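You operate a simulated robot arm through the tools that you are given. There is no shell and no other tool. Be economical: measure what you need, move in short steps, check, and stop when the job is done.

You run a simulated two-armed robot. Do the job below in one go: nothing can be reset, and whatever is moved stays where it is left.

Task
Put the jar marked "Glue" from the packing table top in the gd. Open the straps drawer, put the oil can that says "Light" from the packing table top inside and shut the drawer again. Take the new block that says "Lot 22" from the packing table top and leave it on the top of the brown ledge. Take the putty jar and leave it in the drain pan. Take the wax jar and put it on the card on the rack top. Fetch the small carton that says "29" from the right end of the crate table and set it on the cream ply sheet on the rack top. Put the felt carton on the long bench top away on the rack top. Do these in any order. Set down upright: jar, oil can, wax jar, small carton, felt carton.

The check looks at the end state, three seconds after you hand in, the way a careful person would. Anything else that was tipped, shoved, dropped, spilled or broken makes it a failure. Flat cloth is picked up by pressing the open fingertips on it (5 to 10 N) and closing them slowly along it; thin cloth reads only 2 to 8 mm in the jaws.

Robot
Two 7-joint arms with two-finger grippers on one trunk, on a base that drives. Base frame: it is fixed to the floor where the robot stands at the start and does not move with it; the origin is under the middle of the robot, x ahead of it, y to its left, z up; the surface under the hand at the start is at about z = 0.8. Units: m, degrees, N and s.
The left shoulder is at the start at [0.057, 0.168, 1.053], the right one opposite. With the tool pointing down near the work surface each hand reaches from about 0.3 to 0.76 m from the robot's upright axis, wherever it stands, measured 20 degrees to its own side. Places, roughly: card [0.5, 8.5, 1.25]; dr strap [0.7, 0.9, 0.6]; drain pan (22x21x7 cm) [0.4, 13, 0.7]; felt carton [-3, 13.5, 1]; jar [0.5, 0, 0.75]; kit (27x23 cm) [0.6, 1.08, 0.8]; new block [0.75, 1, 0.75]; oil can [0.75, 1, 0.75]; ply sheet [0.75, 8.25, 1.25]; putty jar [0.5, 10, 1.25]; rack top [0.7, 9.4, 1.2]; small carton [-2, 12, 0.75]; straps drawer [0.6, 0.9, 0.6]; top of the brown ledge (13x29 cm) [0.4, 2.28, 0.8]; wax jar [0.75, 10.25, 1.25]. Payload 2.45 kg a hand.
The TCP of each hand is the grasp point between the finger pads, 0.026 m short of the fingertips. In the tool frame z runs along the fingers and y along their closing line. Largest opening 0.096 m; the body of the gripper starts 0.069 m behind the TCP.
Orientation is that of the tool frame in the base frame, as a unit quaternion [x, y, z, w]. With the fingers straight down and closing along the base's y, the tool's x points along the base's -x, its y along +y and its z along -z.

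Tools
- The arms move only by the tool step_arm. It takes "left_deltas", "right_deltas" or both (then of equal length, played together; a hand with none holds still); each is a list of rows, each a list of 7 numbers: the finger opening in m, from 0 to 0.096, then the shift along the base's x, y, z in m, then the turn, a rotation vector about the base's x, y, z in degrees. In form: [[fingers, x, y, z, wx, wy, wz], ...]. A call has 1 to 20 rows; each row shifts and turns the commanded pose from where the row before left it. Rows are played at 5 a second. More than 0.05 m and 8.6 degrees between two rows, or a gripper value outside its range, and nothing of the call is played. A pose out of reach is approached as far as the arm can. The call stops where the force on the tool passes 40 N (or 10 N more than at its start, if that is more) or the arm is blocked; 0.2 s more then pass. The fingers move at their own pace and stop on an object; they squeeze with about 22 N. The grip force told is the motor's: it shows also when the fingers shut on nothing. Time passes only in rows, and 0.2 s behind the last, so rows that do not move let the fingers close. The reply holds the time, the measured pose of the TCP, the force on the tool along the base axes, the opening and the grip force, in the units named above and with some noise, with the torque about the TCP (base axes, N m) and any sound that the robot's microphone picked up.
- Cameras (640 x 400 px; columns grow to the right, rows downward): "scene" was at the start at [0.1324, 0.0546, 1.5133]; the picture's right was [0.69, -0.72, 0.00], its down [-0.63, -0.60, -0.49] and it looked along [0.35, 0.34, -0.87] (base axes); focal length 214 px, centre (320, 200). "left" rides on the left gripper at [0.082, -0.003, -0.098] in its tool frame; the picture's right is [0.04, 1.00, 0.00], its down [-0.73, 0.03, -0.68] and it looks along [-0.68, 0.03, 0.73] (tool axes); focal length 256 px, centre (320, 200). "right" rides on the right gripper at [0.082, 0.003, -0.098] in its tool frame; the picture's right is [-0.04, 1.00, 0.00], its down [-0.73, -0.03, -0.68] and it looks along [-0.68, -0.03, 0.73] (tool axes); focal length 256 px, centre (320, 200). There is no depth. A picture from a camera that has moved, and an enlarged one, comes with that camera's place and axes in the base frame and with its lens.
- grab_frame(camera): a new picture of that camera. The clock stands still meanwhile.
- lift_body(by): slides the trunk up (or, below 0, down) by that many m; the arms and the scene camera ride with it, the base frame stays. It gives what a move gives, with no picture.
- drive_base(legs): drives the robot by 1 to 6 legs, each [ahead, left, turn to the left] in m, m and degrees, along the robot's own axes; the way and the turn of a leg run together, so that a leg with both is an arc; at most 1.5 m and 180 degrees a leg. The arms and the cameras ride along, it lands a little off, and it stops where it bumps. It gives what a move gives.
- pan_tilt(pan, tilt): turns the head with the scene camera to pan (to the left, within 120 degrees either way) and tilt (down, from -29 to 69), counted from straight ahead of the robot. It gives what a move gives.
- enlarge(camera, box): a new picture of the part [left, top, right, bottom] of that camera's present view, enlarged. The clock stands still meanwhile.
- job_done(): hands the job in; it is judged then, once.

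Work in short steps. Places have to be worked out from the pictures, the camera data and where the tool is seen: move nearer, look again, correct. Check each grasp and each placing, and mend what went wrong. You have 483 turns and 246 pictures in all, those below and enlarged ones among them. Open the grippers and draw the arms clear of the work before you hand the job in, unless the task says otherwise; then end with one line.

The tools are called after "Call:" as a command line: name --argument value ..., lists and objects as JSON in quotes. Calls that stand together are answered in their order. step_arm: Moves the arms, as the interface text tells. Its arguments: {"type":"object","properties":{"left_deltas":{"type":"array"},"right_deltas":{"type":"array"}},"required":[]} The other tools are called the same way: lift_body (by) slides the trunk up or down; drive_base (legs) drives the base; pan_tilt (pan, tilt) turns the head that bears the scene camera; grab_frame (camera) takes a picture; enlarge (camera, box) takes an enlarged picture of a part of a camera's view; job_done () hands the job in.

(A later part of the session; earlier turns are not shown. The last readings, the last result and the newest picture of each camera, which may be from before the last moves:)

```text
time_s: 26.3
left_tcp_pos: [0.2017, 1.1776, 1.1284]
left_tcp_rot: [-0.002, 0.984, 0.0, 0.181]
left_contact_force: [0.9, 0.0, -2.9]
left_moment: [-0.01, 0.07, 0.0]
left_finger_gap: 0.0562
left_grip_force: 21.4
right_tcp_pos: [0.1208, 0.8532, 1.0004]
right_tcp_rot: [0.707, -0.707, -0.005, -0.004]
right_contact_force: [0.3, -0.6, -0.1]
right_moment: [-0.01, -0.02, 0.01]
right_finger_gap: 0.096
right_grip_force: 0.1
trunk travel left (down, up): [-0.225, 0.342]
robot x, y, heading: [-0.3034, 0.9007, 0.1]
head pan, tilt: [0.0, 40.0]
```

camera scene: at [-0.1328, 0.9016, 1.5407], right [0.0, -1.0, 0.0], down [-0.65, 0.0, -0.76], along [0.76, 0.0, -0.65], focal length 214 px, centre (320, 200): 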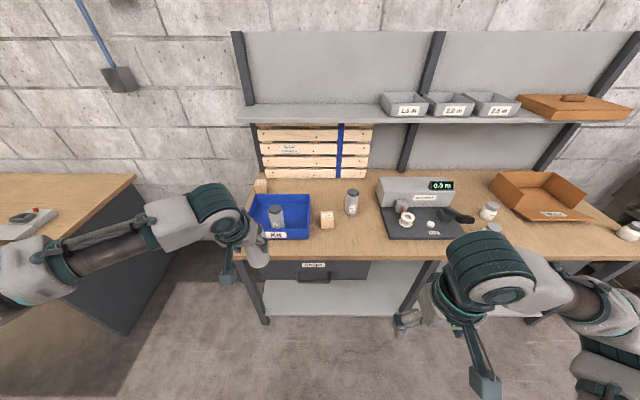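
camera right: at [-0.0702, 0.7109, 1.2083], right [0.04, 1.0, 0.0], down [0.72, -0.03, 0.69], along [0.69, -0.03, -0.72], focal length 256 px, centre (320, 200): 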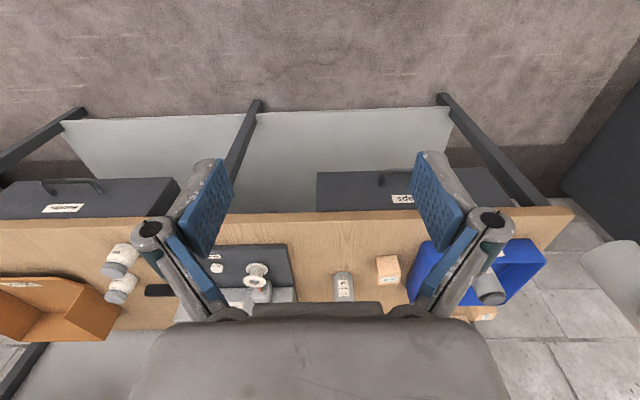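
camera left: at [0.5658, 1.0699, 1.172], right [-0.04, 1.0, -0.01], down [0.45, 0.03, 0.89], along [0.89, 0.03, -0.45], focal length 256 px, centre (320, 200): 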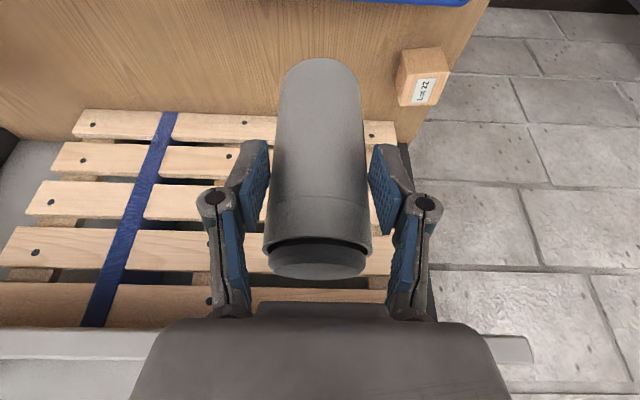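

Yaw worked. Now tilt the fingers to horizontal while lowering.

Call:
step_arm --right_deltas '[[0.096, 0.0045, 0.007, -0.018, 0, -8.2, 0], [0.096, 0.0045, 0.007, -0.018, 0, -8.2, 0], [0.096, 0.0045, 0.007, -0.018, 0, -8.2, 0], [0.096, 0.0045, 0.007, -0.018, 0, -8.2, 0], [0.096, 0.0045, 0.007, -0.018, 0, -8.2, 0], [0.096, 0.0045, 0.007, -0.018, 0, -8.2, 0], [0.096, 0.0045, 0.007, -0.018, 0, -8.2, 0], [0.096, 0.0045, 0.007, -0.018, 0, -8.2, 0], [0.096, 0.0045, 0.007, -0.018, 0, -8.2, 0], [0.096, 0.0045, 0.007, -0.018, 0, -8.2, 0], [0.096, 0.0045, 0.007, -0.018, 0, -8.0, 0]]'

Call:
grab_frame --camera "right"

Call:
grab_frame --camera "scene"

```text
time_s: 28.7
left_tcp_pos: [0.2005, 1.1756, 1.1283]
left_tcp_rot: [-0.001, 0.984, -0.001, 0.18]
left_contact_force: [0.2, -0.7, -3.0]
left_moment: [-0.01, 0.11, 0.0]
left_finger_gap: 0.0561
left_grip_force: 22.3
right_tcp_pos: [0.1694, 0.9286, 0.8015]
right_tcp_rot: [0.504, -0.496, 0.497, -0.503]
right_contact_force: [0.3, -0.2, -0.5]
right_moment: [0.0, 0.01, -0.05]
right_finger_gap: 0.0959
right_grip_force: 0.1
trunk travel left (down, up): [-0.225, 0.342]
robot x, y, heading: [-0.303, 0.9037, -0.1]
head pan, tilt: [0.0, 40.0]
```

```text
208 pictures are left
camera right: at [0.0728, 0.8467, 0.7991], right [0.0, 0.04, -1.0], down [-0.69, 0.72, 0.03], along [0.72, 0.69, 0.03], focal length 256 px, centre (320, 200)
```

right: 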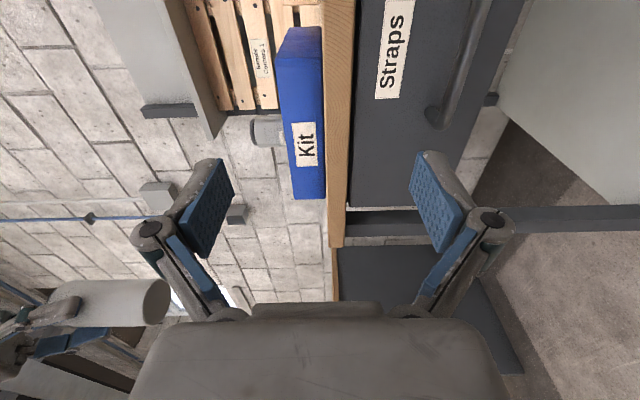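

```text
207 pictures are left
camera scene: at [-0.1321, 0.905, 1.5406], right [0.0, -1.0, 0.0], down [-0.65, 0.0, -0.76], along [0.76, 0.0, -0.65], focal length 214 px, centre (320, 200)
```

scene: 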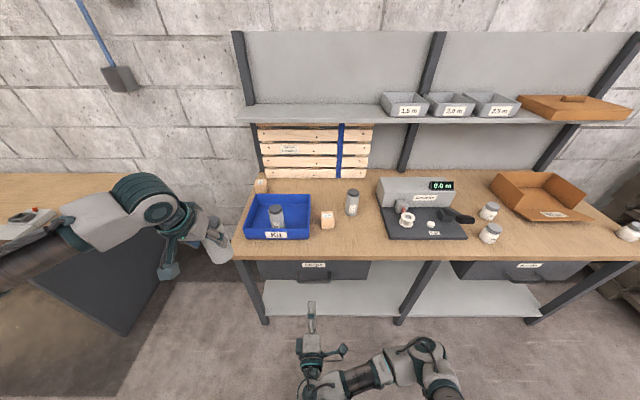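

Handle bar z≈0.663 confirmed. Lower to handle height and approach.

Call:
step_arm --right_deltas '[[0.096, 0, 0, -0.046, 0, 0, 0], [0.096, 0, 0, -0.046, 0, 0, 0], [0.096, 0.0, 0, -0.046, 0, 0, 0], [0.096, 0.04, 0, 0, 0, 0, 0], [0.096, 0.04, 0, 0, 0, 0, 0], [0.096, 0.03, 0, 0, 0, 0, 0], [0.096, 0, 0, 0, 0, 0, 0]]'

Call:
grab_frame --camera "right"

```text
time_s: 30.3
left_tcp_pos: [0.1991, 1.1756, 1.1287]
left_tcp_rot: [-0.002, 0.983, 0.0, 0.181]
left_contact_force: [-0.2, 0.9, -3.1]
left_moment: [-0.02, 0.07, 0.02]
left_finger_gap: 0.0561
left_grip_force: 21.7
right_tcp_pos: [0.2799, 0.9291, 0.6651]
right_tcp_rot: [-0.503, 0.495, -0.497, 0.505]
right_contact_force: [0.4, 0.1, -0.1]
right_moment: [0.0, 0.01, 0.0]
right_finger_gap: 0.0957
right_grip_force: 0.0
trunk travel left (down, up): [-0.225, 0.342]
robot x, y, heading: [-0.2992, 0.9012, 0.2]
head pan, tilt: [0.0, 40.0]
```

```text
206 pictures are left
camera right: at [0.1824, 0.8469, 0.6609], right [0.0, 0.04, -1.0], down [-0.69, 0.72, 0.03], along [0.72, 0.69, 0.03], focal length 256 px, centre (320, 200)
```

right: 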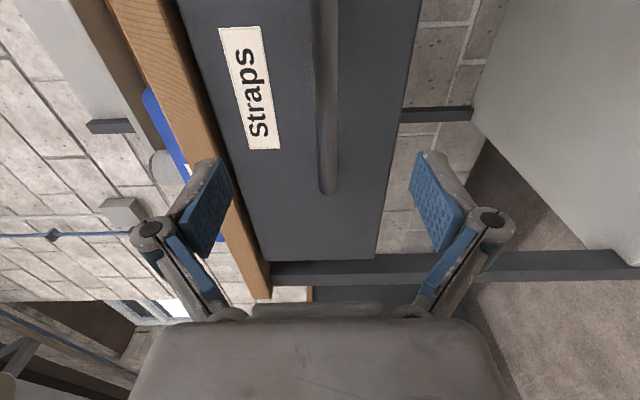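

Bar is centred between the fingers. Advance 7 cm and close.

Call:
step_arm --right_deltas '[[0.096, 0.025, 0, -0.001, 0, 0, 0], [0.096, 0.025, 0, -0.001, 0, 0, 0], [0.096, 0.02, 0, -0.001, 0, 0, 0], [0.05, 0, 0, 0, 0, 0, 0], [0.02, 0, 0, 0, 0, 0, 0], [0.0, 0, 0, 0, 0, 0, 0], [0.0, 0, 0, 0, 0, 0, 0]]'

Call:
grab_frame --camera "right"

```text
time_s: 31.9
left_tcp_pos: [0.2013, 1.1767, 1.1291]
left_tcp_rot: [-0.002, 0.983, -0.001, 0.181]
left_contact_force: [-0.2, 0.9, -3.3]
left_moment: [-0.01, 0.11, 0.04]
left_finger_gap: 0.0561
left_grip_force: 22.1
right_tcp_pos: [0.3479, 0.9294, 0.6608]
right_tcp_rot: [0.505, -0.496, 0.497, -0.503]
right_contact_force: [-1.1, 0.7, -7.7]
right_moment: [0.06, 0.08, 0.22]
right_finger_gap: 0.0146
right_grip_force: 40.9
trunk travel left (down, up): [-0.225, 0.342]
robot x, y, heading: [-0.3061, 0.9026, 0.1]
head pan, tilt: [0.0, 40.0]
```

```text
205 pictures are left
camera right: at [0.2525, 0.848, 0.6568], right [0.0, 0.04, -1.0], down [-0.69, 0.72, 0.03], along [0.72, 0.69, 0.03], focal length 256 px, centre (320, 200)
```

right: 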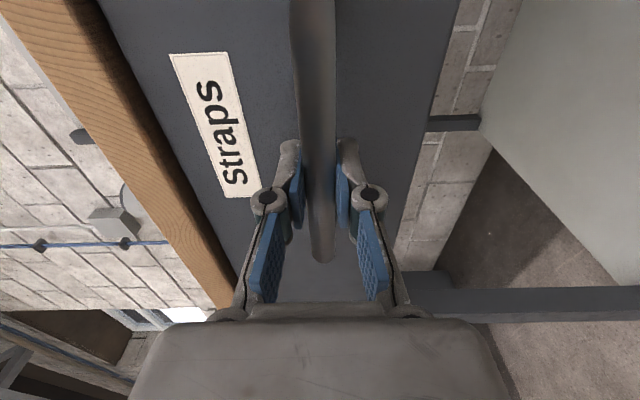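

Bar gripped (gap 15 mm). Pull out 10 cm with the arm.

Call:
step_arm --right_deltas '[[0.0, -0.025, 0, 0, 0, 0, 0], [0.0, -0.025, 0, 0, 0, 0, 0], [0.0, -0.025, 0, 0, 0, 0, 0], [0.0, -0.025, 0, 0, 0, 0, 0], [0.0, -0.025, 0, 0, 0, 0, 0], [0.0, -0.025, 0, 0, 0, 0, 0]]'

Call:
grab_frame --camera "scene"

```text
time_s: 33.3
left_tcp_pos: [0.2015, 1.1775, 1.129]
left_tcp_rot: [-0.002, 0.984, 0.0, 0.18]
left_contact_force: [0.2, -0.1, -4.0]
left_moment: [0.01, 0.11, 0.0]
left_finger_gap: 0.056
left_grip_force: 21.9
right_tcp_pos: [0.1986, 0.9296, 0.6599]
right_tcp_rot: [0.505, -0.496, 0.496, -0.503]
right_contact_force: [-2.9, 5.1, -16.5]
right_moment: [0.21, 0.17, 0.26]
right_finger_gap: 0.0147
right_grip_force: 41.5
trunk travel left (down, up): [-0.225, 0.342]
robot x, y, heading: [-0.3044, 0.901, -0.1]
head pan, tilt: [0.0, 40.0]
```

```text
204 pictures are left
camera scene: at [-0.1314, 0.9074, 1.5403], right [0.0, -1.0, 0.0], down [-0.65, 0.0, -0.76], along [0.76, 0.0, -0.65], focal length 214 px, centre (320, 200)
```

scene: 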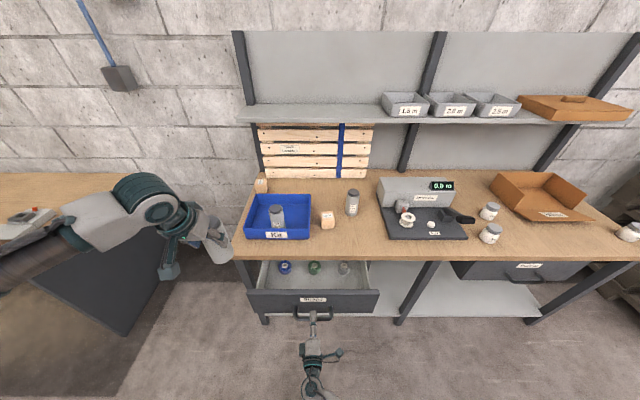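

Drawer opens; three rolls at the back. I pull 5 cm more, then release and look inside.

Call:
step_arm --right_deltas '[[0.0, -0.025, 0, 0, 0, 0, 0], [0.0, -0.025, 0, 0, 0, 0, 0], [0.03, 0, 0, 0, 0, 0, 0], [0.06, 0, 0, 0, 0, 0, 0], [0.06, -0.03, 0, 0, 0, 0, 0], [0.06, -0.03, 0, 0, 0, 0, 0], [0.06, 0, -0.04, 0, 0, 0, 0], [0.06, 0, -0.04, 0, 0, 0, 0], [0.06, 0, -0.04, 0, 0, 0, 0], [0.06, 0, -0.04, 0, 0, 0, 0]]'

Call:
pan_tilt --pan 10 --tilt 62

Call:
grab_frame --camera "scene"

Call:
grab_frame --camera "left"

```text
time_s: 35.5
left_tcp_pos: [0.2015, 1.1757, 1.1291]
left_tcp_rot: [-0.002, 0.984, 0.001, 0.181]
left_contact_force: [-0.1, 0.5, -2.5]
left_moment: [-0.01, 0.11, 0.0]
left_finger_gap: 0.056
left_grip_force: 21.9
right_tcp_pos: [0.0894, 0.7677, 0.6622]
right_tcp_rot: [-0.503, 0.496, -0.496, 0.505]
right_contact_force: [0.9, -0.7, 0.2]
right_moment: [-0.01, -0.01, 0.03]
right_finger_gap: 0.0601
right_grip_force: 0.1
trunk travel left (down, up): [-0.225, 0.342]
robot x, y, heading: [-0.3014, 0.8975, 0.0]
head pan, tilt: [0.0, 40.0]
```

```text
time_s: 36.4
left_tcp_pos: [0.2005, 1.1772, 1.1288]
left_tcp_rot: [-0.001, 0.984, -0.002, 0.18]
left_contact_force: [-0.4, 0.2, -3.0]
left_moment: [0.02, 0.09, 0.03]
left_finger_gap: 0.0558
left_grip_force: 21.9
right_tcp_pos: [0.0898, 0.7688, 0.6631]
right_tcp_rot: [-0.503, 0.496, -0.497, 0.504]
right_contact_force: [1.0, 0.2, 0.5]
right_moment: [-0.01, -0.01, 0.0]
right_finger_gap: 0.06
right_grip_force: 0.1
trunk travel left (down, up): [-0.225, 0.342]
robot x, y, heading: [-0.2997, 0.9009, 0.1]
head pan, tilt: [10.0, 62.0]
```

```text
203 pictures are left
camera scene: at [-0.1561, 0.9149, 1.5119], right [0.17, -0.98, 0.0], down [-0.87, -0.15, -0.47], along [0.46, 0.08, -0.88], focal length 214 px, centre (320, 200)
```

scene: 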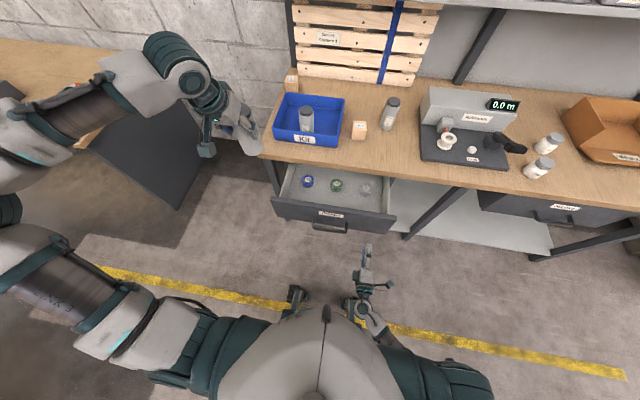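

```text
202 pictures are left
camera left: at [0.0889, 1.1711, 1.1924], right [-0.04, 1.0, -0.02], down [0.44, 0.03, 0.9], along [0.9, 0.03, -0.44], focal length 256 px, centre (320, 200)
```

left: 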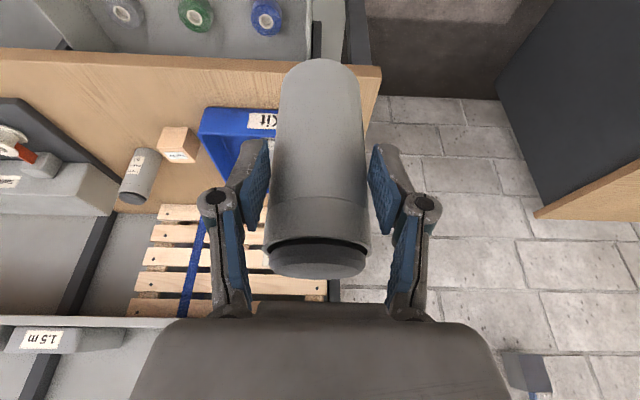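

Call:
enlarge --camera "scene" --box '[250, 140, 410, 240]'

```text
4.00 times, centred on (330, 190) of scene
camera zoom: at [-0.1561, 0.9149, 1.5119], right [0.17, -0.98, 0.0], down [-0.87, -0.15, -0.47], along [0.46, 0.08, -0.88], focal length 858 px, centre (280, 240)
```

zoom: 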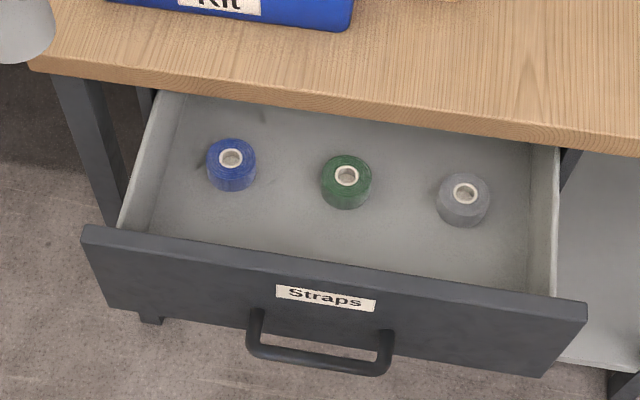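

Rolls sit at x≈0.39; free zone x 0.21–0.36. To keep the wrist camera clear of the front panel I yaw the left hand -90° (can stays upright) and move above the drawer.

Call:
step_arm --left_deltas '[[0.04, 0.0075, -0.016, 0, 0, 0, -8.2], [0.04, 0.0075, -0.016, 0, 0, 0, -8.2], [0.04, 0.0075, -0.016, 0, 0, 0, -8.2], [0.04, 0.0075, -0.016, 0, 0, 0, -8.2], [0.04, 0.0075, -0.016, 0, 0, 0, -8.2], [0.04, 0.0075, -0.016, 0, 0, 0, -8.2], [0.04, 0.0075, -0.016, 0, 0, 0, -8.2], [0.04, 0.0075, -0.016, 0, 0, 0, -8.2], [0.04, 0.0075, -0.016, 0, 0, 0, -8.2], [0.04, 0.0075, -0.016, 0, 0, 0, -8.2], [0.04, 0.0075, -0.016, 0, 0, 0, -8.0]]'

Call:
grab_frame --camera "scene"

Call:
grab_frame --camera "left"

```text
time_s: 38.8
left_tcp_pos: [0.2725, 1.0572, 1.1133]
left_tcp_rot: [0.67, 0.72, -0.124, 0.132]
left_contact_force: [0.1, 0.3, -2.8]
left_moment: [0.1, 0.01, -0.01]
left_finger_gap: 0.0558
left_grip_force: 21.9
left hand out of reach, approached as far as the arm can: row 9, 10, 11
right_tcp_pos: [0.0908, 0.7683, 0.6625]
right_tcp_rot: [0.504, -0.497, 0.496, -0.503]
right_contact_force: [0.8, 0.1, -0.8]
right_moment: [0.02, 0.03, 0.0]
right_finger_gap: 0.0602
right_grip_force: 0.2
trunk travel left (down, up): [-0.225, 0.342]
robot x, y, heading: [-0.3047, 0.9024, -0.1]
head pan, tilt: [10.0, 62.0]
```

```text
200 pictures are left
camera scene: at [-0.1539, 0.9146, 1.5116], right [0.17, -0.98, 0.0], down [-0.87, -0.15, -0.47], along [0.46, 0.08, -0.89], focal length 214 px, centre (320, 200)
```

scene: 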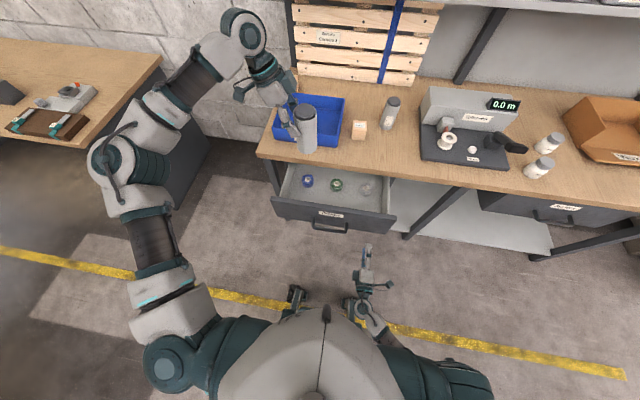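

```text
199 pictures are left
camera left: at [0.2609, 1.1654, 1.1765], right [0.99, 0.11, -0.02], down [0.06, -0.44, 0.9], along [0.09, -0.89, -0.44], focal length 256 px, centre (320, 200)
```

left: 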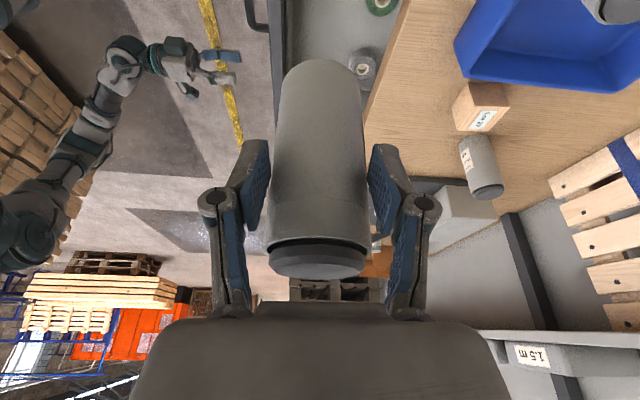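

That yaw hits the reach limit. Instead I go back to yaw 0 and place the can close behind the front panel (can axis x≈0.255), so the wrist camera stays outside in front of the panel.

Call:
step_arm --left_deltas '[[0.04, -0.0025, -0.005, -0.005, 0, 0, 7.8], [0.04, -0.0025, -0.005, -0.005, 0, 0, 7.8], [0.04, -0.0025, -0.005, -0.005, 0, 0, 7.8], [0.04, -0.0025, -0.005, -0.005, 0, 0, 7.8], [0.04, -0.0025, -0.005, -0.005, 0, 0, 7.8], [0.04, -0.0025, -0.005, -0.005, 0, 0, 7.8], [0.04, -0.0025, -0.005, -0.005, 0, 0, 7.8], [0.04, -0.0025, -0.005, -0.005, 0, 0, 7.8], [0.04, -0.0025, -0.005, -0.005, 0, 0, 7.8], [0.04, -0.0025, -0.005, -0.005, 0, 0, 7.8], [0.04, -0.0025, -0.005, -0.005, 0, 0, 7.8]]'

Call:
grab_frame --camera "scene"

Call:
grab_frame --camera "left"

```text
time_s: 41.1
left_tcp_pos: [0.2511, 1.0275, 1.0632]
left_tcp_rot: [-0.002, 0.983, 0.0, 0.181]
left_contact_force: [-0.2, 0.4, -3.3]
left_moment: [-0.04, 0.07, -0.01]
left_finger_gap: 0.0559
left_grip_force: 22.2
left hand out of reach, approached as far as the arm can: row 10, 11
right_tcp_pos: [0.0913, 0.7683, 0.6614]
right_tcp_rot: [-0.503, 0.496, -0.496, 0.504]
right_contact_force: [0.9, 0.1, -0.5]
right_moment: [0.04, 0.01, 0.04]
right_finger_gap: 0.06
right_grip_force: 0.0
trunk travel left (down, up): [-0.225, 0.342]
robot x, y, heading: [-0.3003, 0.9006, 0.2]
head pan, tilt: [10.0, 62.0]
```

```text
198 pictures are left
camera scene: at [-0.1542, 0.9137, 1.5116], right [0.17, -0.98, 0.0], down [-0.87, -0.15, -0.47], along [0.46, 0.08, -0.89], focal length 214 px, centre (320, 200)
```

scene: 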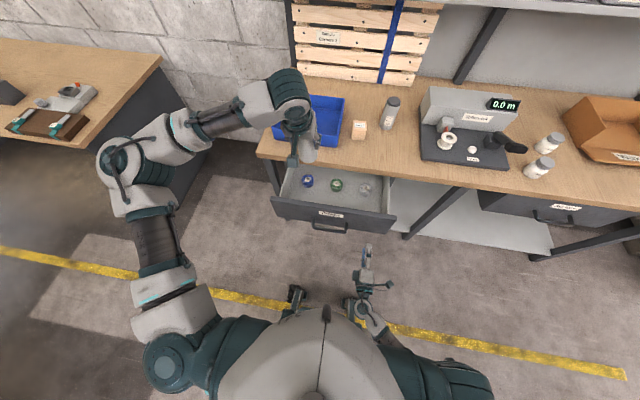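

```text
197 pictures are left
camera left: at [0.1404, 1.0221, 1.1269], right [-0.04, 1.0, -0.02], down [0.44, 0.03, 0.9], along [0.9, 0.03, -0.45], focal length 256 px, centre (320, 200)
```

left: 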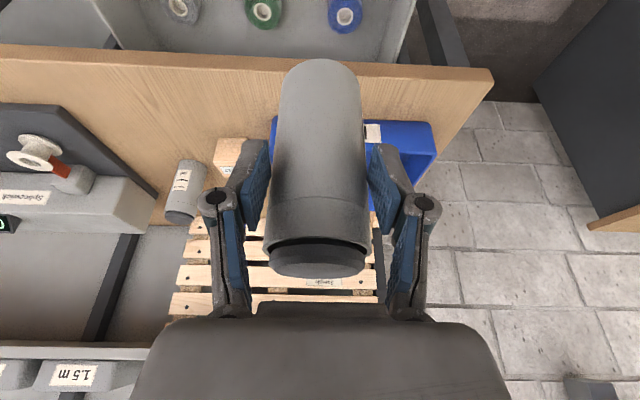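

Close enough at y≈1.03. Lower the can toward the drawer floor.

Call:
step_arm --left_deltas '[[0.04, 0, 0, -0.045, 0, 0, 0], [0.04, 0, 0, -0.045, 0, 0, 0], [0.04, 0, 0, -0.045, 0, 0, 0], [0.04, 0, 0, -0.045, 0, 0, 0], [0.04, 0, 0, -0.045, 0, 0, 0]]'

Call:
grab_frame --camera "scene"

Call:
grab_frame --camera "right"

```text
time_s: 42.4
left_tcp_pos: [0.2521, 1.0268, 0.8369]
left_tcp_rot: [0.0, 0.983, -0.001, 0.181]
left_contact_force: [0.2, 1.0, -3.3]
left_moment: [0.03, 0.1, -0.02]
left_finger_gap: 0.0555
left_grip_force: 21.9
right_tcp_pos: [0.0897, 0.7681, 0.6613]
right_tcp_rot: [-0.504, 0.496, -0.496, 0.504]
right_contact_force: [-0.5, -1.1, -0.1]
right_moment: [-0.02, -0.01, 0.03]
right_finger_gap: 0.0602
right_grip_force: 0.0
trunk travel left (down, up): [-0.225, 0.342]
robot x, y, heading: [-0.3043, 0.9067, -0.3]
head pan, tilt: [10.0, 62.0]
```

```text
196 pictures are left
camera scene: at [-0.1535, 0.9141, 1.5115], right [0.17, -0.98, 0.0], down [-0.87, -0.15, -0.47], along [0.46, 0.08, -0.89], focal length 214 px, centre (320, 200)
```

scene: 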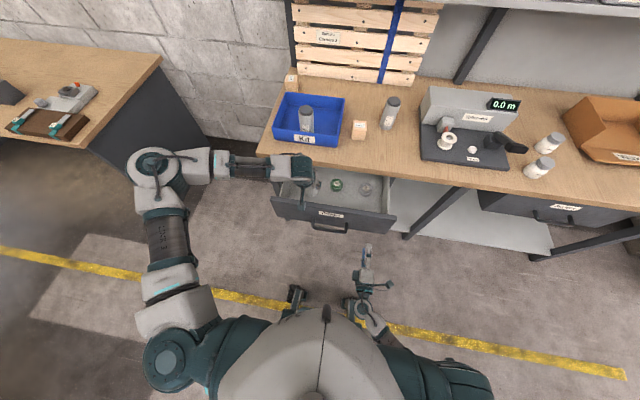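

```text
195 pictures are left
camera right: at [-0.0066, 0.6866, 0.6583], right [0.0, 0.04, -1.0], down [-0.69, 0.72, 0.03], along [0.72, 0.69, 0.03], focal length 256 px, centre (320, 200)
```

right: 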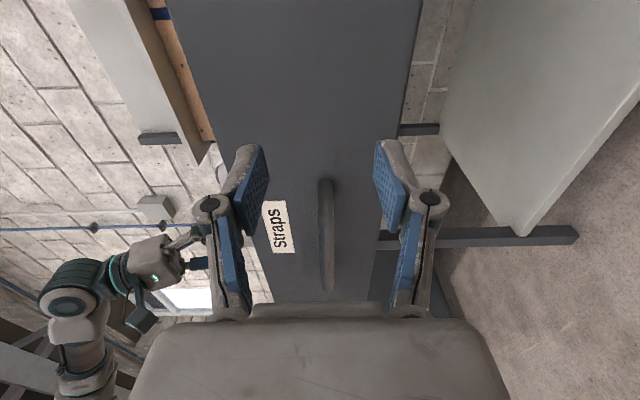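

Clear so far. Continue down slowly, watching contact.

Call:
step_arm --left_deltas '[[0.04, 0, 0, -0.03, 0, 0, 0], [0.04, 0, 0, -0.03, 0, 0, 0], [0.04, 0, 0, -0.02, 0, 0, 0], [0.04, 0, 0, 0, 0, 0, 0]]'

Call:
grab_frame --camera "right"

Call:
grab_frame --camera "left"

```text
time_s: 43.4
left_tcp_pos: [0.2409, 1.0473, 0.7708]
left_tcp_rot: [0.0, 0.983, 0.0, 0.181]
left_contact_force: [0.7, 0.1, -3.3]
left_moment: [-0.02, 0.08, 0.0]
left_finger_gap: 0.0557
left_grip_force: 22.5
left hand out of reach, approached as far as the arm can: row 1, 2, 3
right_tcp_pos: [0.089, 0.7679, 0.6614]
right_tcp_rot: [-0.503, 0.497, -0.497, 0.504]
right_contact_force: [0.0, -0.7, 0.1]
right_moment: [0.01, -0.04, -0.01]
right_finger_gap: 0.0599
right_grip_force: 0.0
trunk travel left (down, up): [-0.225, 0.342]
robot x, y, heading: [-0.3025, 0.9013, 0.2]
head pan, tilt: [10.0, 62.0]
```

```text
194 pictures are left
camera right: at [-0.0073, 0.6863, 0.6586], right [0.0, 0.04, -1.0], down [-0.69, 0.72, 0.03], along [0.72, 0.69, 0.03], focal length 256 px, centre (320, 200)
```

right: 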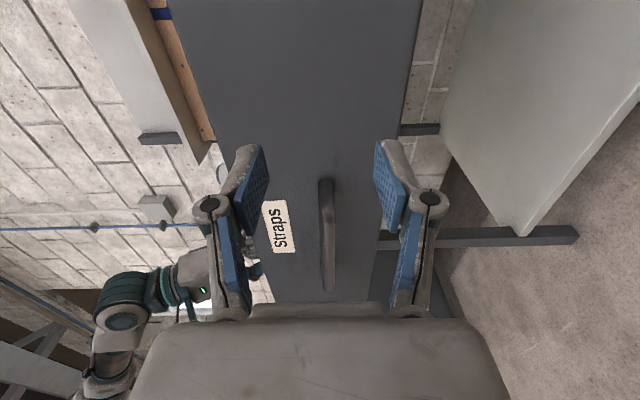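

```text
193 pictures are left
camera left: at [0.129, 1.0426, 0.8336], right [-0.04, 1.0, -0.02], down [0.44, 0.03, 0.9], along [0.9, 0.03, -0.44], focal length 256 px, centre (320, 200)
```

left: 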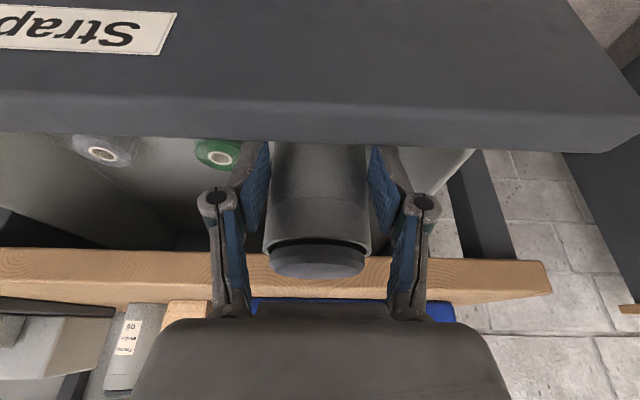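

The arm can't go lower from this trunk height; I lower the trunk a bit, then shift 1.2 cm forward off the front wall.

Call:
lift_body --by -0.02

Call:
step_arm --left_deltas '[[0.04, 0.007, 0, 0.015, 0, 0, 0], [0.04, 0.008, 0, 0, 0, 0, 0], [0.04, 0, 0, 0, 0, 0, 0]]'

```text
time_s: 44.0
left_tcp_pos: [0.2419, 1.0484, 0.7504]
left_tcp_rot: [0.0, 0.983, 0.001, 0.182]
left_contact_force: [0.6, -0.1, -3.3]
left_moment: [0.0, 0.09, 0.0]
left_finger_gap: 0.0553
left_grip_force: 21.8
right_tcp_pos: [0.089, 0.7693, 0.6439]
right_tcp_rot: [-0.503, 0.496, -0.497, 0.504]
right_contact_force: [-0.2, -0.2, 0.2]
right_moment: [0.0, -0.03, -0.01]
right_finger_gap: 0.0602
right_grip_force: 0.1
trunk travel left (down, up): [-0.205, 0.362]
robot x, y, heading: [-0.3032, 0.9013, 0.1]
head pan, tilt: [10.0, 62.0]
```

```text
time_s: 44.8
left_tcp_pos: [0.256, 1.0484, 0.7636]
left_tcp_rot: [0.0, 0.984, -0.001, 0.181]
left_contact_force: [0.4, -0.2, -3.2]
left_moment: [0.02, 0.12, -0.03]
left_finger_gap: 0.0554
left_grip_force: 21.9
right_tcp_pos: [0.0889, 0.7679, 0.6427]
right_tcp_rot: [-0.503, 0.496, -0.497, 0.504]
right_contact_force: [1.0, -0.3, 0.8]
right_moment: [-0.01, 0.0, 0.01]
right_finger_gap: 0.0602
right_grip_force: 0.1
trunk travel left (down, up): [-0.205, 0.362]
robot x, y, heading: [-0.3024, 0.9025, -0.1]
head pan, tilt: [10.0, 62.0]
```

Now lower in small steps until contact.

Call:
lift_body --by -0.03

Call:
step_arm --left_deltas '[[0.04, 0, 0, -0.005, 0, 0, 0], [0.04, 0, 0, -0.005, 0, 0, 0], [0.04, 0, 0, 0, 0, 0, 0]]'

Call:
grab_frame --camera "left"

```text
time_s: 45.6
left_tcp_pos: [0.256, 1.0473, 0.735]
left_tcp_rot: [0.0, 0.983, 0.0, 0.182]
left_contact_force: [0.1, 0.1, -3.2]
left_moment: [0.02, 0.14, -0.01]
left_finger_gap: 0.0555
left_grip_force: 21.9
right_tcp_pos: [0.0897, 0.7694, 0.6135]
right_tcp_rot: [-0.502, 0.495, -0.498, 0.505]
right_contact_force: [-0.4, 0.0, 0.2]
right_moment: [0.01, 0.01, 0.02]
right_finger_gap: 0.0599
right_grip_force: 0.1
trunk travel left (down, up): [-0.175, 0.392]
robot x, y, heading: [-0.3017, 0.8982, -0.0]
head pan, tilt: [10.0, 62.0]
```

```text
time_s: 46.4
left_tcp_pos: [0.2562, 1.0472, 0.7248]
left_tcp_rot: [0.0, 0.983, 0.0, 0.182]
left_contact_force: [-0.9, 1.0, -4.1]
left_moment: [0.02, 0.05, 0.01]
left_finger_gap: 0.0554
left_grip_force: 21.9
right_tcp_pos: [0.089, 0.7685, 0.613]
right_tcp_rot: [-0.503, 0.496, -0.497, 0.504]
right_contact_force: [0.1, 0.1, -0.2]
right_moment: [0.01, 0.03, -0.04]
right_finger_gap: 0.0598
right_grip_force: 0.0
trunk travel left (down, up): [-0.175, 0.392]
robot x, y, heading: [-0.3006, 0.9034, 0.3]
head pan, tilt: [10.0, 62.0]
```

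```text
192 pictures are left
camera left: at [0.1442, 1.0427, 0.7879], right [-0.04, 1.0, -0.01], down [0.44, 0.03, 0.9], along [0.9, 0.03, -0.44], focal length 256 px, centre (320, 200)
```

left: 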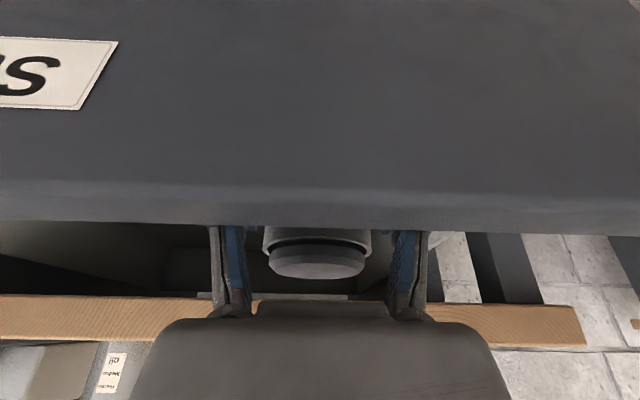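

Continue down to contact.

Call:
step_arm --left_deltas '[[0.04, 0, 0, -0.004, 0, 0, 0], [0.04, 0, 0, -0.004, 0, 0, 0], [0.04, 0, 0, -0.004, 0, 0, 0], [0.04, 0, 0, 0, 0, 0, 0]]'

```text
time_s: 47.4
left_tcp_pos: [0.2564, 1.0483, 0.71]
left_tcp_rot: [0.0, 0.984, 0.0, 0.18]
left_contact_force: [1.1, 0.5, -0.7]
left_moment: [0.0, 0.0, 0.05]
left_finger_gap: 0.0398
left_grip_force: 0.0
right_tcp_pos: [0.0906, 0.769, 0.6116]
right_tcp_rot: [0.504, -0.497, 0.497, -0.502]
right_contact_force: [-0.7, 0.0, -0.6]
right_moment: [-0.01, -0.02, -0.02]
right_finger_gap: 0.06
right_grip_force: 0.1
trunk travel left (down, up): [-0.175, 0.392]
robot x, y, heading: [-0.3019, 0.9024, -0.1]
head pan, tilt: [10.0, 62.0]
```

The grip slipped off (gap 0.040). Look what happened.

Call:
grab_frame --camera "left"

Call:
grab_frame --camera "scene"

Call:
enlarge --camera "scene" --box '[250, 140, 410, 240]'

```text
191 pictures are left
camera left: at [0.1444, 1.0424, 0.7741], right [-0.04, 1.0, -0.01], down [0.45, 0.03, 0.89], along [0.89, 0.03, -0.45], focal length 256 px, centre (320, 200)
```

left: 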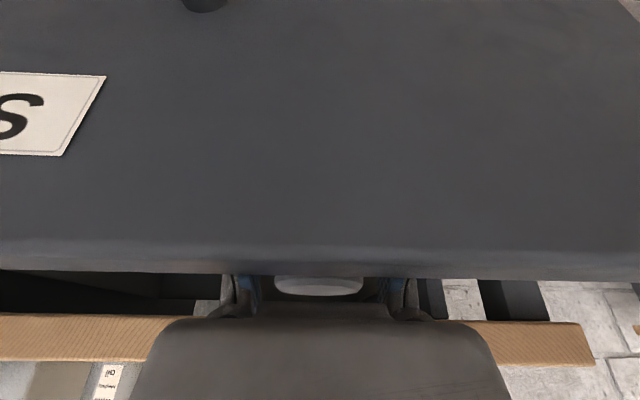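

```text
190 pictures are left
camera scene: at [-0.1086, 0.9135, 1.4567], right [0.17, -0.98, 0.0], down [-0.87, -0.15, -0.47], along [0.46, 0.08, -0.89], focal length 214 px, centre (320, 200)
```

scene: 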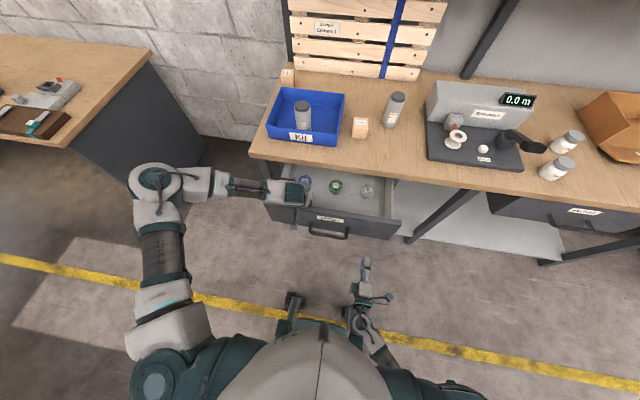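

```text
4.00 times, centred on (330, 190) of scene
camera zoom: at [-0.1086, 0.9135, 1.4567], right [0.17, -0.98, 0.0], down [-0.87, -0.15, -0.47], along [0.46, 0.08, -0.89], focal length 858 px, centre (280, 240)
```

zoom: 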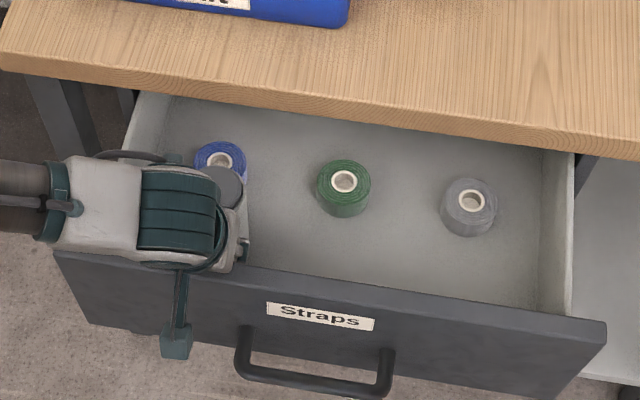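

The can slid forward off the pads but seems to stand. I lift the hand straight up out without opening, then look.

Call:
step_arm --left_deltas '[[0.04, 0, 0, 0.02, 0, 0, 0], [0.04, 0, 0, 0.04, 0, 0, 0], [0.04, 0, 0, 0.045, 0, 0, 0], [0.04, 0, 0, 0.045, 0, 0, 0], [0.04, -0.02, 0.03, 0.03, 0, 0, 0], [0.04, -0.03, 0.035, 0.0, 0, 0, 0], [0.04, -0.03, 0.035, 0.0, 0, 0, 0]]'

Call:
enlarge --camera "scene" --box '[250, 140, 410, 240]'

Call:
grab_frame --camera "left"

```text
time_s: 49.0
left_tcp_pos: [0.1735, 1.1511, 0.8927]
left_tcp_rot: [0.001, 0.983, -0.002, 0.182]
left_contact_force: [-0.1, -0.1, -0.5]
left_moment: [-0.02, 0.01, -0.01]
left_finger_gap: 0.0402
left_grip_force: 0.1
right_tcp_pos: [0.0883, 0.7702, 0.6135]
right_tcp_rot: [0.503, -0.496, 0.498, -0.503]
right_contact_force: [0.1, 0.6, -0.1]
right_moment: [0.01, -0.02, -0.01]
right_finger_gap: 0.0602
right_grip_force: 0.2
trunk travel left (down, up): [-0.175, 0.392]
robot x, y, heading: [-0.302, 0.9025, -0.3]
head pan, tilt: [10.0, 62.0]
```

```text
4.00 times, centred on (330, 190) of scene
camera zoom: at [-0.1127, 0.9174, 1.4576], right [0.17, -0.98, 0.0], down [-0.87, -0.15, -0.47], along [0.46, 0.08, -0.88], focal length 858 px, centre (280, 240)
```

zoom: 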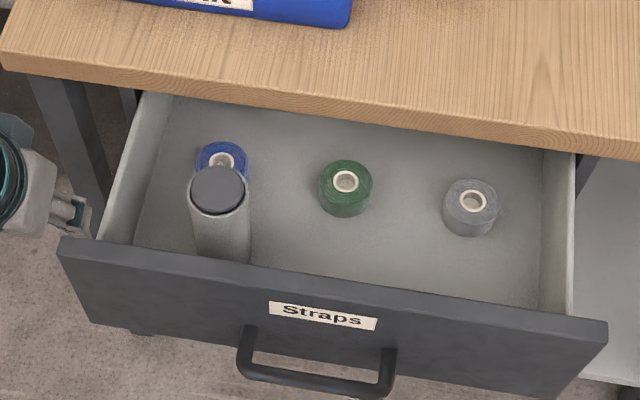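

```text
187 pictures are left
camera left: at [0.0624, 1.1455, 0.956], right [-0.04, 1.0, -0.02], down [0.44, 0.03, 0.9], along [0.9, 0.03, -0.44], focal length 256 px, centre (320, 200)
```

left: 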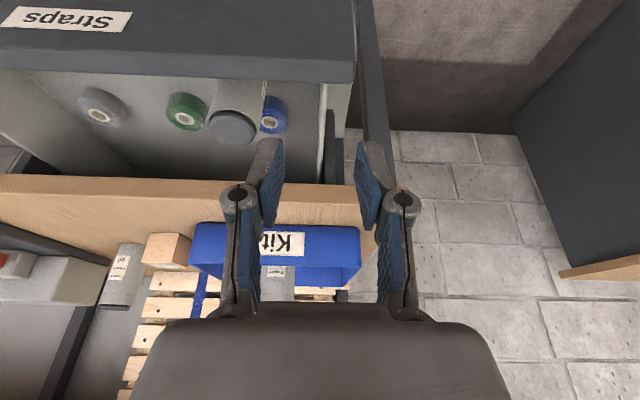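

The can stands upright in the drawer. Before closing I check its height against the table underside by raising the right (sideways) camera to about z 0.755.

Call:
step_arm --right_deltas '[[0.06, -0.02, 0, 0.048, 0, 0, 0], [0.06, -0.02, 0, 0.048, 0, 0, 0], [0.06, 0, 0, 0.048, 0, 0, 0], [0.06, 0, 0, 0, 0, 0, 0]]'

Call:
grab_frame --camera "right"

```text
refused: row 1 steps farther than a row can; nothing moved
```

```text
186 pictures are left
camera right: at [-0.0085, 0.6887, 0.6097], right [0.0, 0.04, -1.0], down [-0.69, 0.72, 0.03], along [0.72, 0.69, 0.03], focal length 256 px, centre (320, 200)
```

right: 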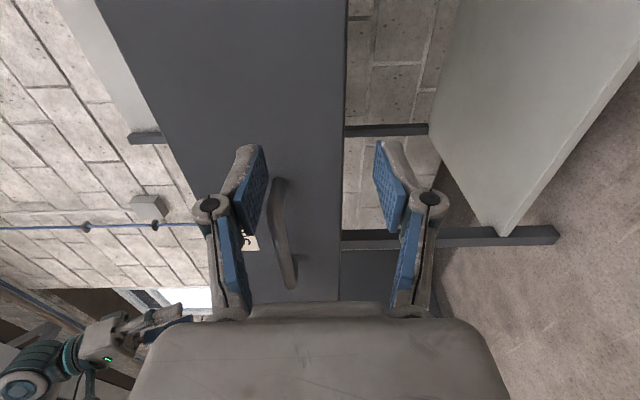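

Call:
step_arm --right_deltas '[[0.06, -0.01, 0, 0.045, 0, 0, 0], [0.06, -0.01, 0, 0.045, 0, 0, 0], [0.06, 0, 0, 0.045, 0, 0, 0], [0.06, 0, 0, 0.008, 0, 0, 0], [0.06, 0, 0, 0.0, 0, 0, 0]]'

Call:
grab_frame --camera "right"

```text
time_s: 50.2
left_tcp_pos: [0.1762, 1.1488, 0.892]
left_tcp_rot: [0.001, 0.983, -0.001, 0.182]
left_contact_force: [0.6, -0.7, 0.6]
left_moment: [0.01, 0.01, 0.02]
left_finger_gap: 0.0399
left_grip_force: 0.0
right_tcp_pos: [0.0686, 0.7682, 0.7566]
right_tcp_rot: [-0.503, 0.495, -0.498, 0.504]
right_contact_force: [-0.2, 0.3, -1.0]
right_moment: [-0.02, -0.03, 0.0]
right_finger_gap: 0.0599
right_grip_force: 0.1
trunk travel left (down, up): [-0.175, 0.392]
robot x, y, heading: [-0.3021, 0.8977, 0.2]
head pan, tilt: [10.0, 62.0]
```

```text
185 pictures are left
camera right: at [-0.0281, 0.6864, 0.7524], right [0.0, 0.04, -1.0], down [-0.69, 0.72, 0.03], along [0.72, 0.69, 0.03], focal length 256 px, centre (320, 200)
```

right: 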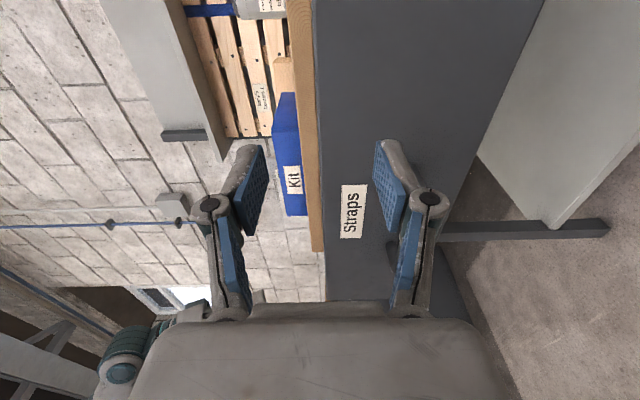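

The can's cap isn't above the drawer front. Close the drawer by pushing the panel with closed right fingers at y≈0.93, z≈0.715.

Call:
step_arm --right_deltas '[[0.0, 0, 0.04, -0.01, 0, 0, 0], [0.0, 0, 0.04, -0.01, 0, 0, 0], [0.0, 0, 0.04, -0.01, 0, 0, 0], [0.0, 0, 0.04, -0.01, 0, 0, 0], [0.0, 0.03, 0, 0, 0, 0, 0], [0.0, 0.03, 0, 0, 0, 0, 0], [0.0, 0.03, 0, 0, 0, 0, 0], [0, 0.015, 0, 0, 0, 0, 0], [0, 0.015, 0, 0, 0, 0, 0], [0, 0.015, 0, 0, 0, 0, 0], [0, 0.015, 0, 0, 0, 0, 0], [0, 0.015, 0, 0, 0, 0, 0], [0, 0.015, 0, 0, 0, 0, 0]]'

Call:
grab_frame --camera "scene"

```text
time_s: 53.0
left_tcp_pos: [0.1759, 1.1494, 0.8914]
left_tcp_rot: [0.0, 0.984, -0.002, 0.18]
left_contact_force: [0.2, 0.5, 0.1]
left_moment: [0.01, -0.01, -0.03]
left_finger_gap: 0.0399
left_grip_force: 0.0
right_tcp_pos: [0.2496, 0.9303, 0.7139]
right_tcp_rot: [0.504, -0.496, 0.497, -0.503]
right_contact_force: [0.4, -1.0, -0.6]
right_moment: [0.0, 0.01, 0.0]
right_finger_gap: 0.0
right_grip_force: 28.3
trunk travel left (down, up): [-0.175, 0.392]
robot x, y, heading: [-0.3007, 0.9036, 0.1]
head pan, tilt: [10.0, 62.0]
```

```text
184 pictures are left
camera scene: at [-0.1091, 0.9164, 1.4571], right [0.17, -0.98, 0.0], down [-0.87, -0.15, -0.47], along [0.46, 0.08, -0.89], focal length 214 px, centre (320, 200)
```

scene: 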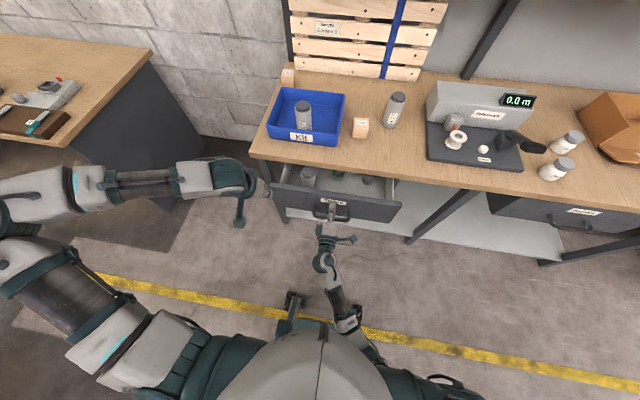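

Drawer follows; keep pushing until shut.

Call:
step_arm --right_deltas '[[0, 0.015, 0, 0, 0, 0, 0], [0, 0.015, 0, 0, 0, 0, 0], [0, 0.015, 0, 0, 0, 0, 0], [0, 0.015, 0, 0, 0, 0, 0], [0, 0.015, 0, 0, 0, 0, 0], [0, 0.012, 0, 0, 0, 0, 0], [0, 0.01, 0, 0, 0, 0, 0], [0, 0.008, 0, 0, 0, 0, 0], [0, 0.008, 0, 0, 0, 0, 0], [0, 0.008, 0, 0, 0, 0, 0]]'

Call:
grab_frame --camera "scene"

Call:
grab_frame --camera "right"

```text
time_s: 55.2
left_tcp_pos: [0.1766, 1.1498, 0.8918]
left_tcp_rot: [0.001, 0.983, -0.001, 0.182]
left_contact_force: [-0.2, 0.0, 0.2]
left_moment: [0.06, 0.0, -0.03]
left_finger_gap: 0.0401
left_grip_force: 0.0
right_tcp_pos: [0.3709, 0.9296, 0.7137]
right_tcp_rot: [0.504, -0.496, 0.496, -0.503]
right_contact_force: [-0.2, 0.8, -0.3]
right_moment: [0.0, -0.02, 0.03]
right_finger_gap: 0.0
right_grip_force: 27.8
trunk travel left (down, up): [-0.175, 0.392]
robot x, y, heading: [-0.3033, 0.9019, -0.0]
head pan, tilt: [10.0, 62.0]
```

```text
183 pictures are left
camera scene: at [-0.1086, 0.9165, 1.457], right [0.17, -0.98, 0.0], down [-0.87, -0.15, -0.47], along [0.46, 0.08, -0.89], focal length 214 px, centre (320, 200)
```

scene: 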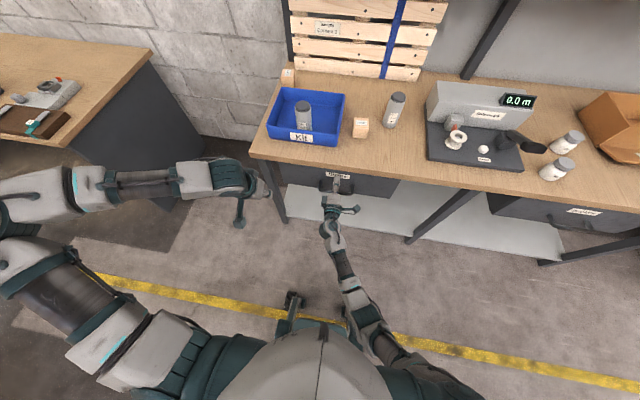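

```text
182 pictures are left
camera right: at [0.274, 0.8481, 0.711], right [0.0, 0.04, -1.0], down [-0.69, 0.72, 0.03], along [0.72, 0.69, 0.03], focal length 256 px, centre (320, 200)
```

right: 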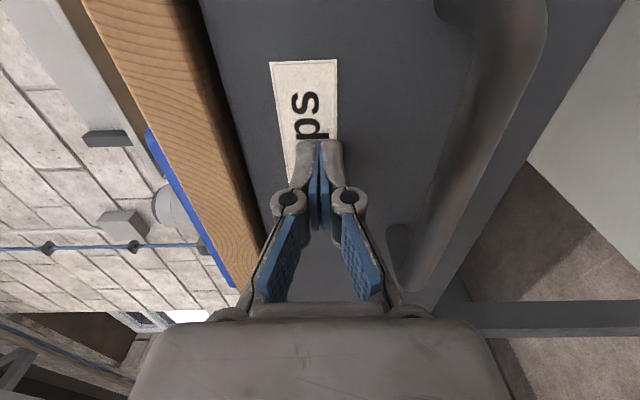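

Nearly shut; push a bit more to feel the stop.

Call:
step_arm --right_deltas '[[0, 0.005, 0, 0, 0, 0, 0], [0, 0.005, 0, 0, 0, 0, 0], [0, 0.005, 0, 0, 0, 0, 0], [0, 0.0, 0, 0, 0, 0, 0]]'

Call:
enlarge --camera "scene" --box '[240, 130, 420, 230]'

```text
time_s: 55.7
left_tcp_pos: [0.1724, 1.1467, 0.8953]
left_tcp_rot: [0.0, 0.983, 0.001, 0.183]
left_contact_force: [0.1, -0.5, -0.4]
left_moment: [0.03, 0.03, 0.01]
left_finger_gap: 0.0401
left_grip_force: 0.1
right_tcp_pos: [0.3739, 0.9286, 0.7157]
right_tcp_rot: [-0.503, 0.495, -0.497, 0.505]
right_contact_force: [-14.3, -2.7, 4.7]
right_moment: [-0.04, -0.1, -0.27]
right_finger_gap: 0.0061
right_grip_force: 28.3
trunk travel left (down, up): [-0.175, 0.392]
robot x, y, heading: [-0.3014, 0.8995, -0.4]
head pan, tilt: [10.0, 62.0]
stopped in row 2 (right hand): the force on the tool passed its limit at 50 N (the readings are from after the stop); the commanded pose is now the measured one
```

```text
3.56 times, centred on (330, 180) of scene
camera zoom: at [-0.1115, 0.9148, 1.4575], right [0.17, -0.98, 0.0], down [-0.87, -0.15, -0.47], along [0.46, 0.08, -0.88], focal length 763 px, centre (284, 271)
```

zoom: 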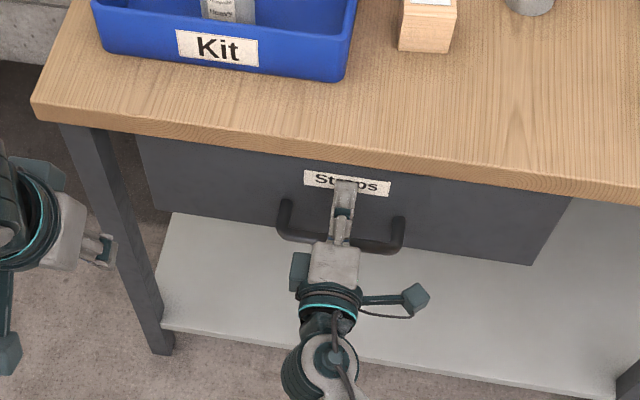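

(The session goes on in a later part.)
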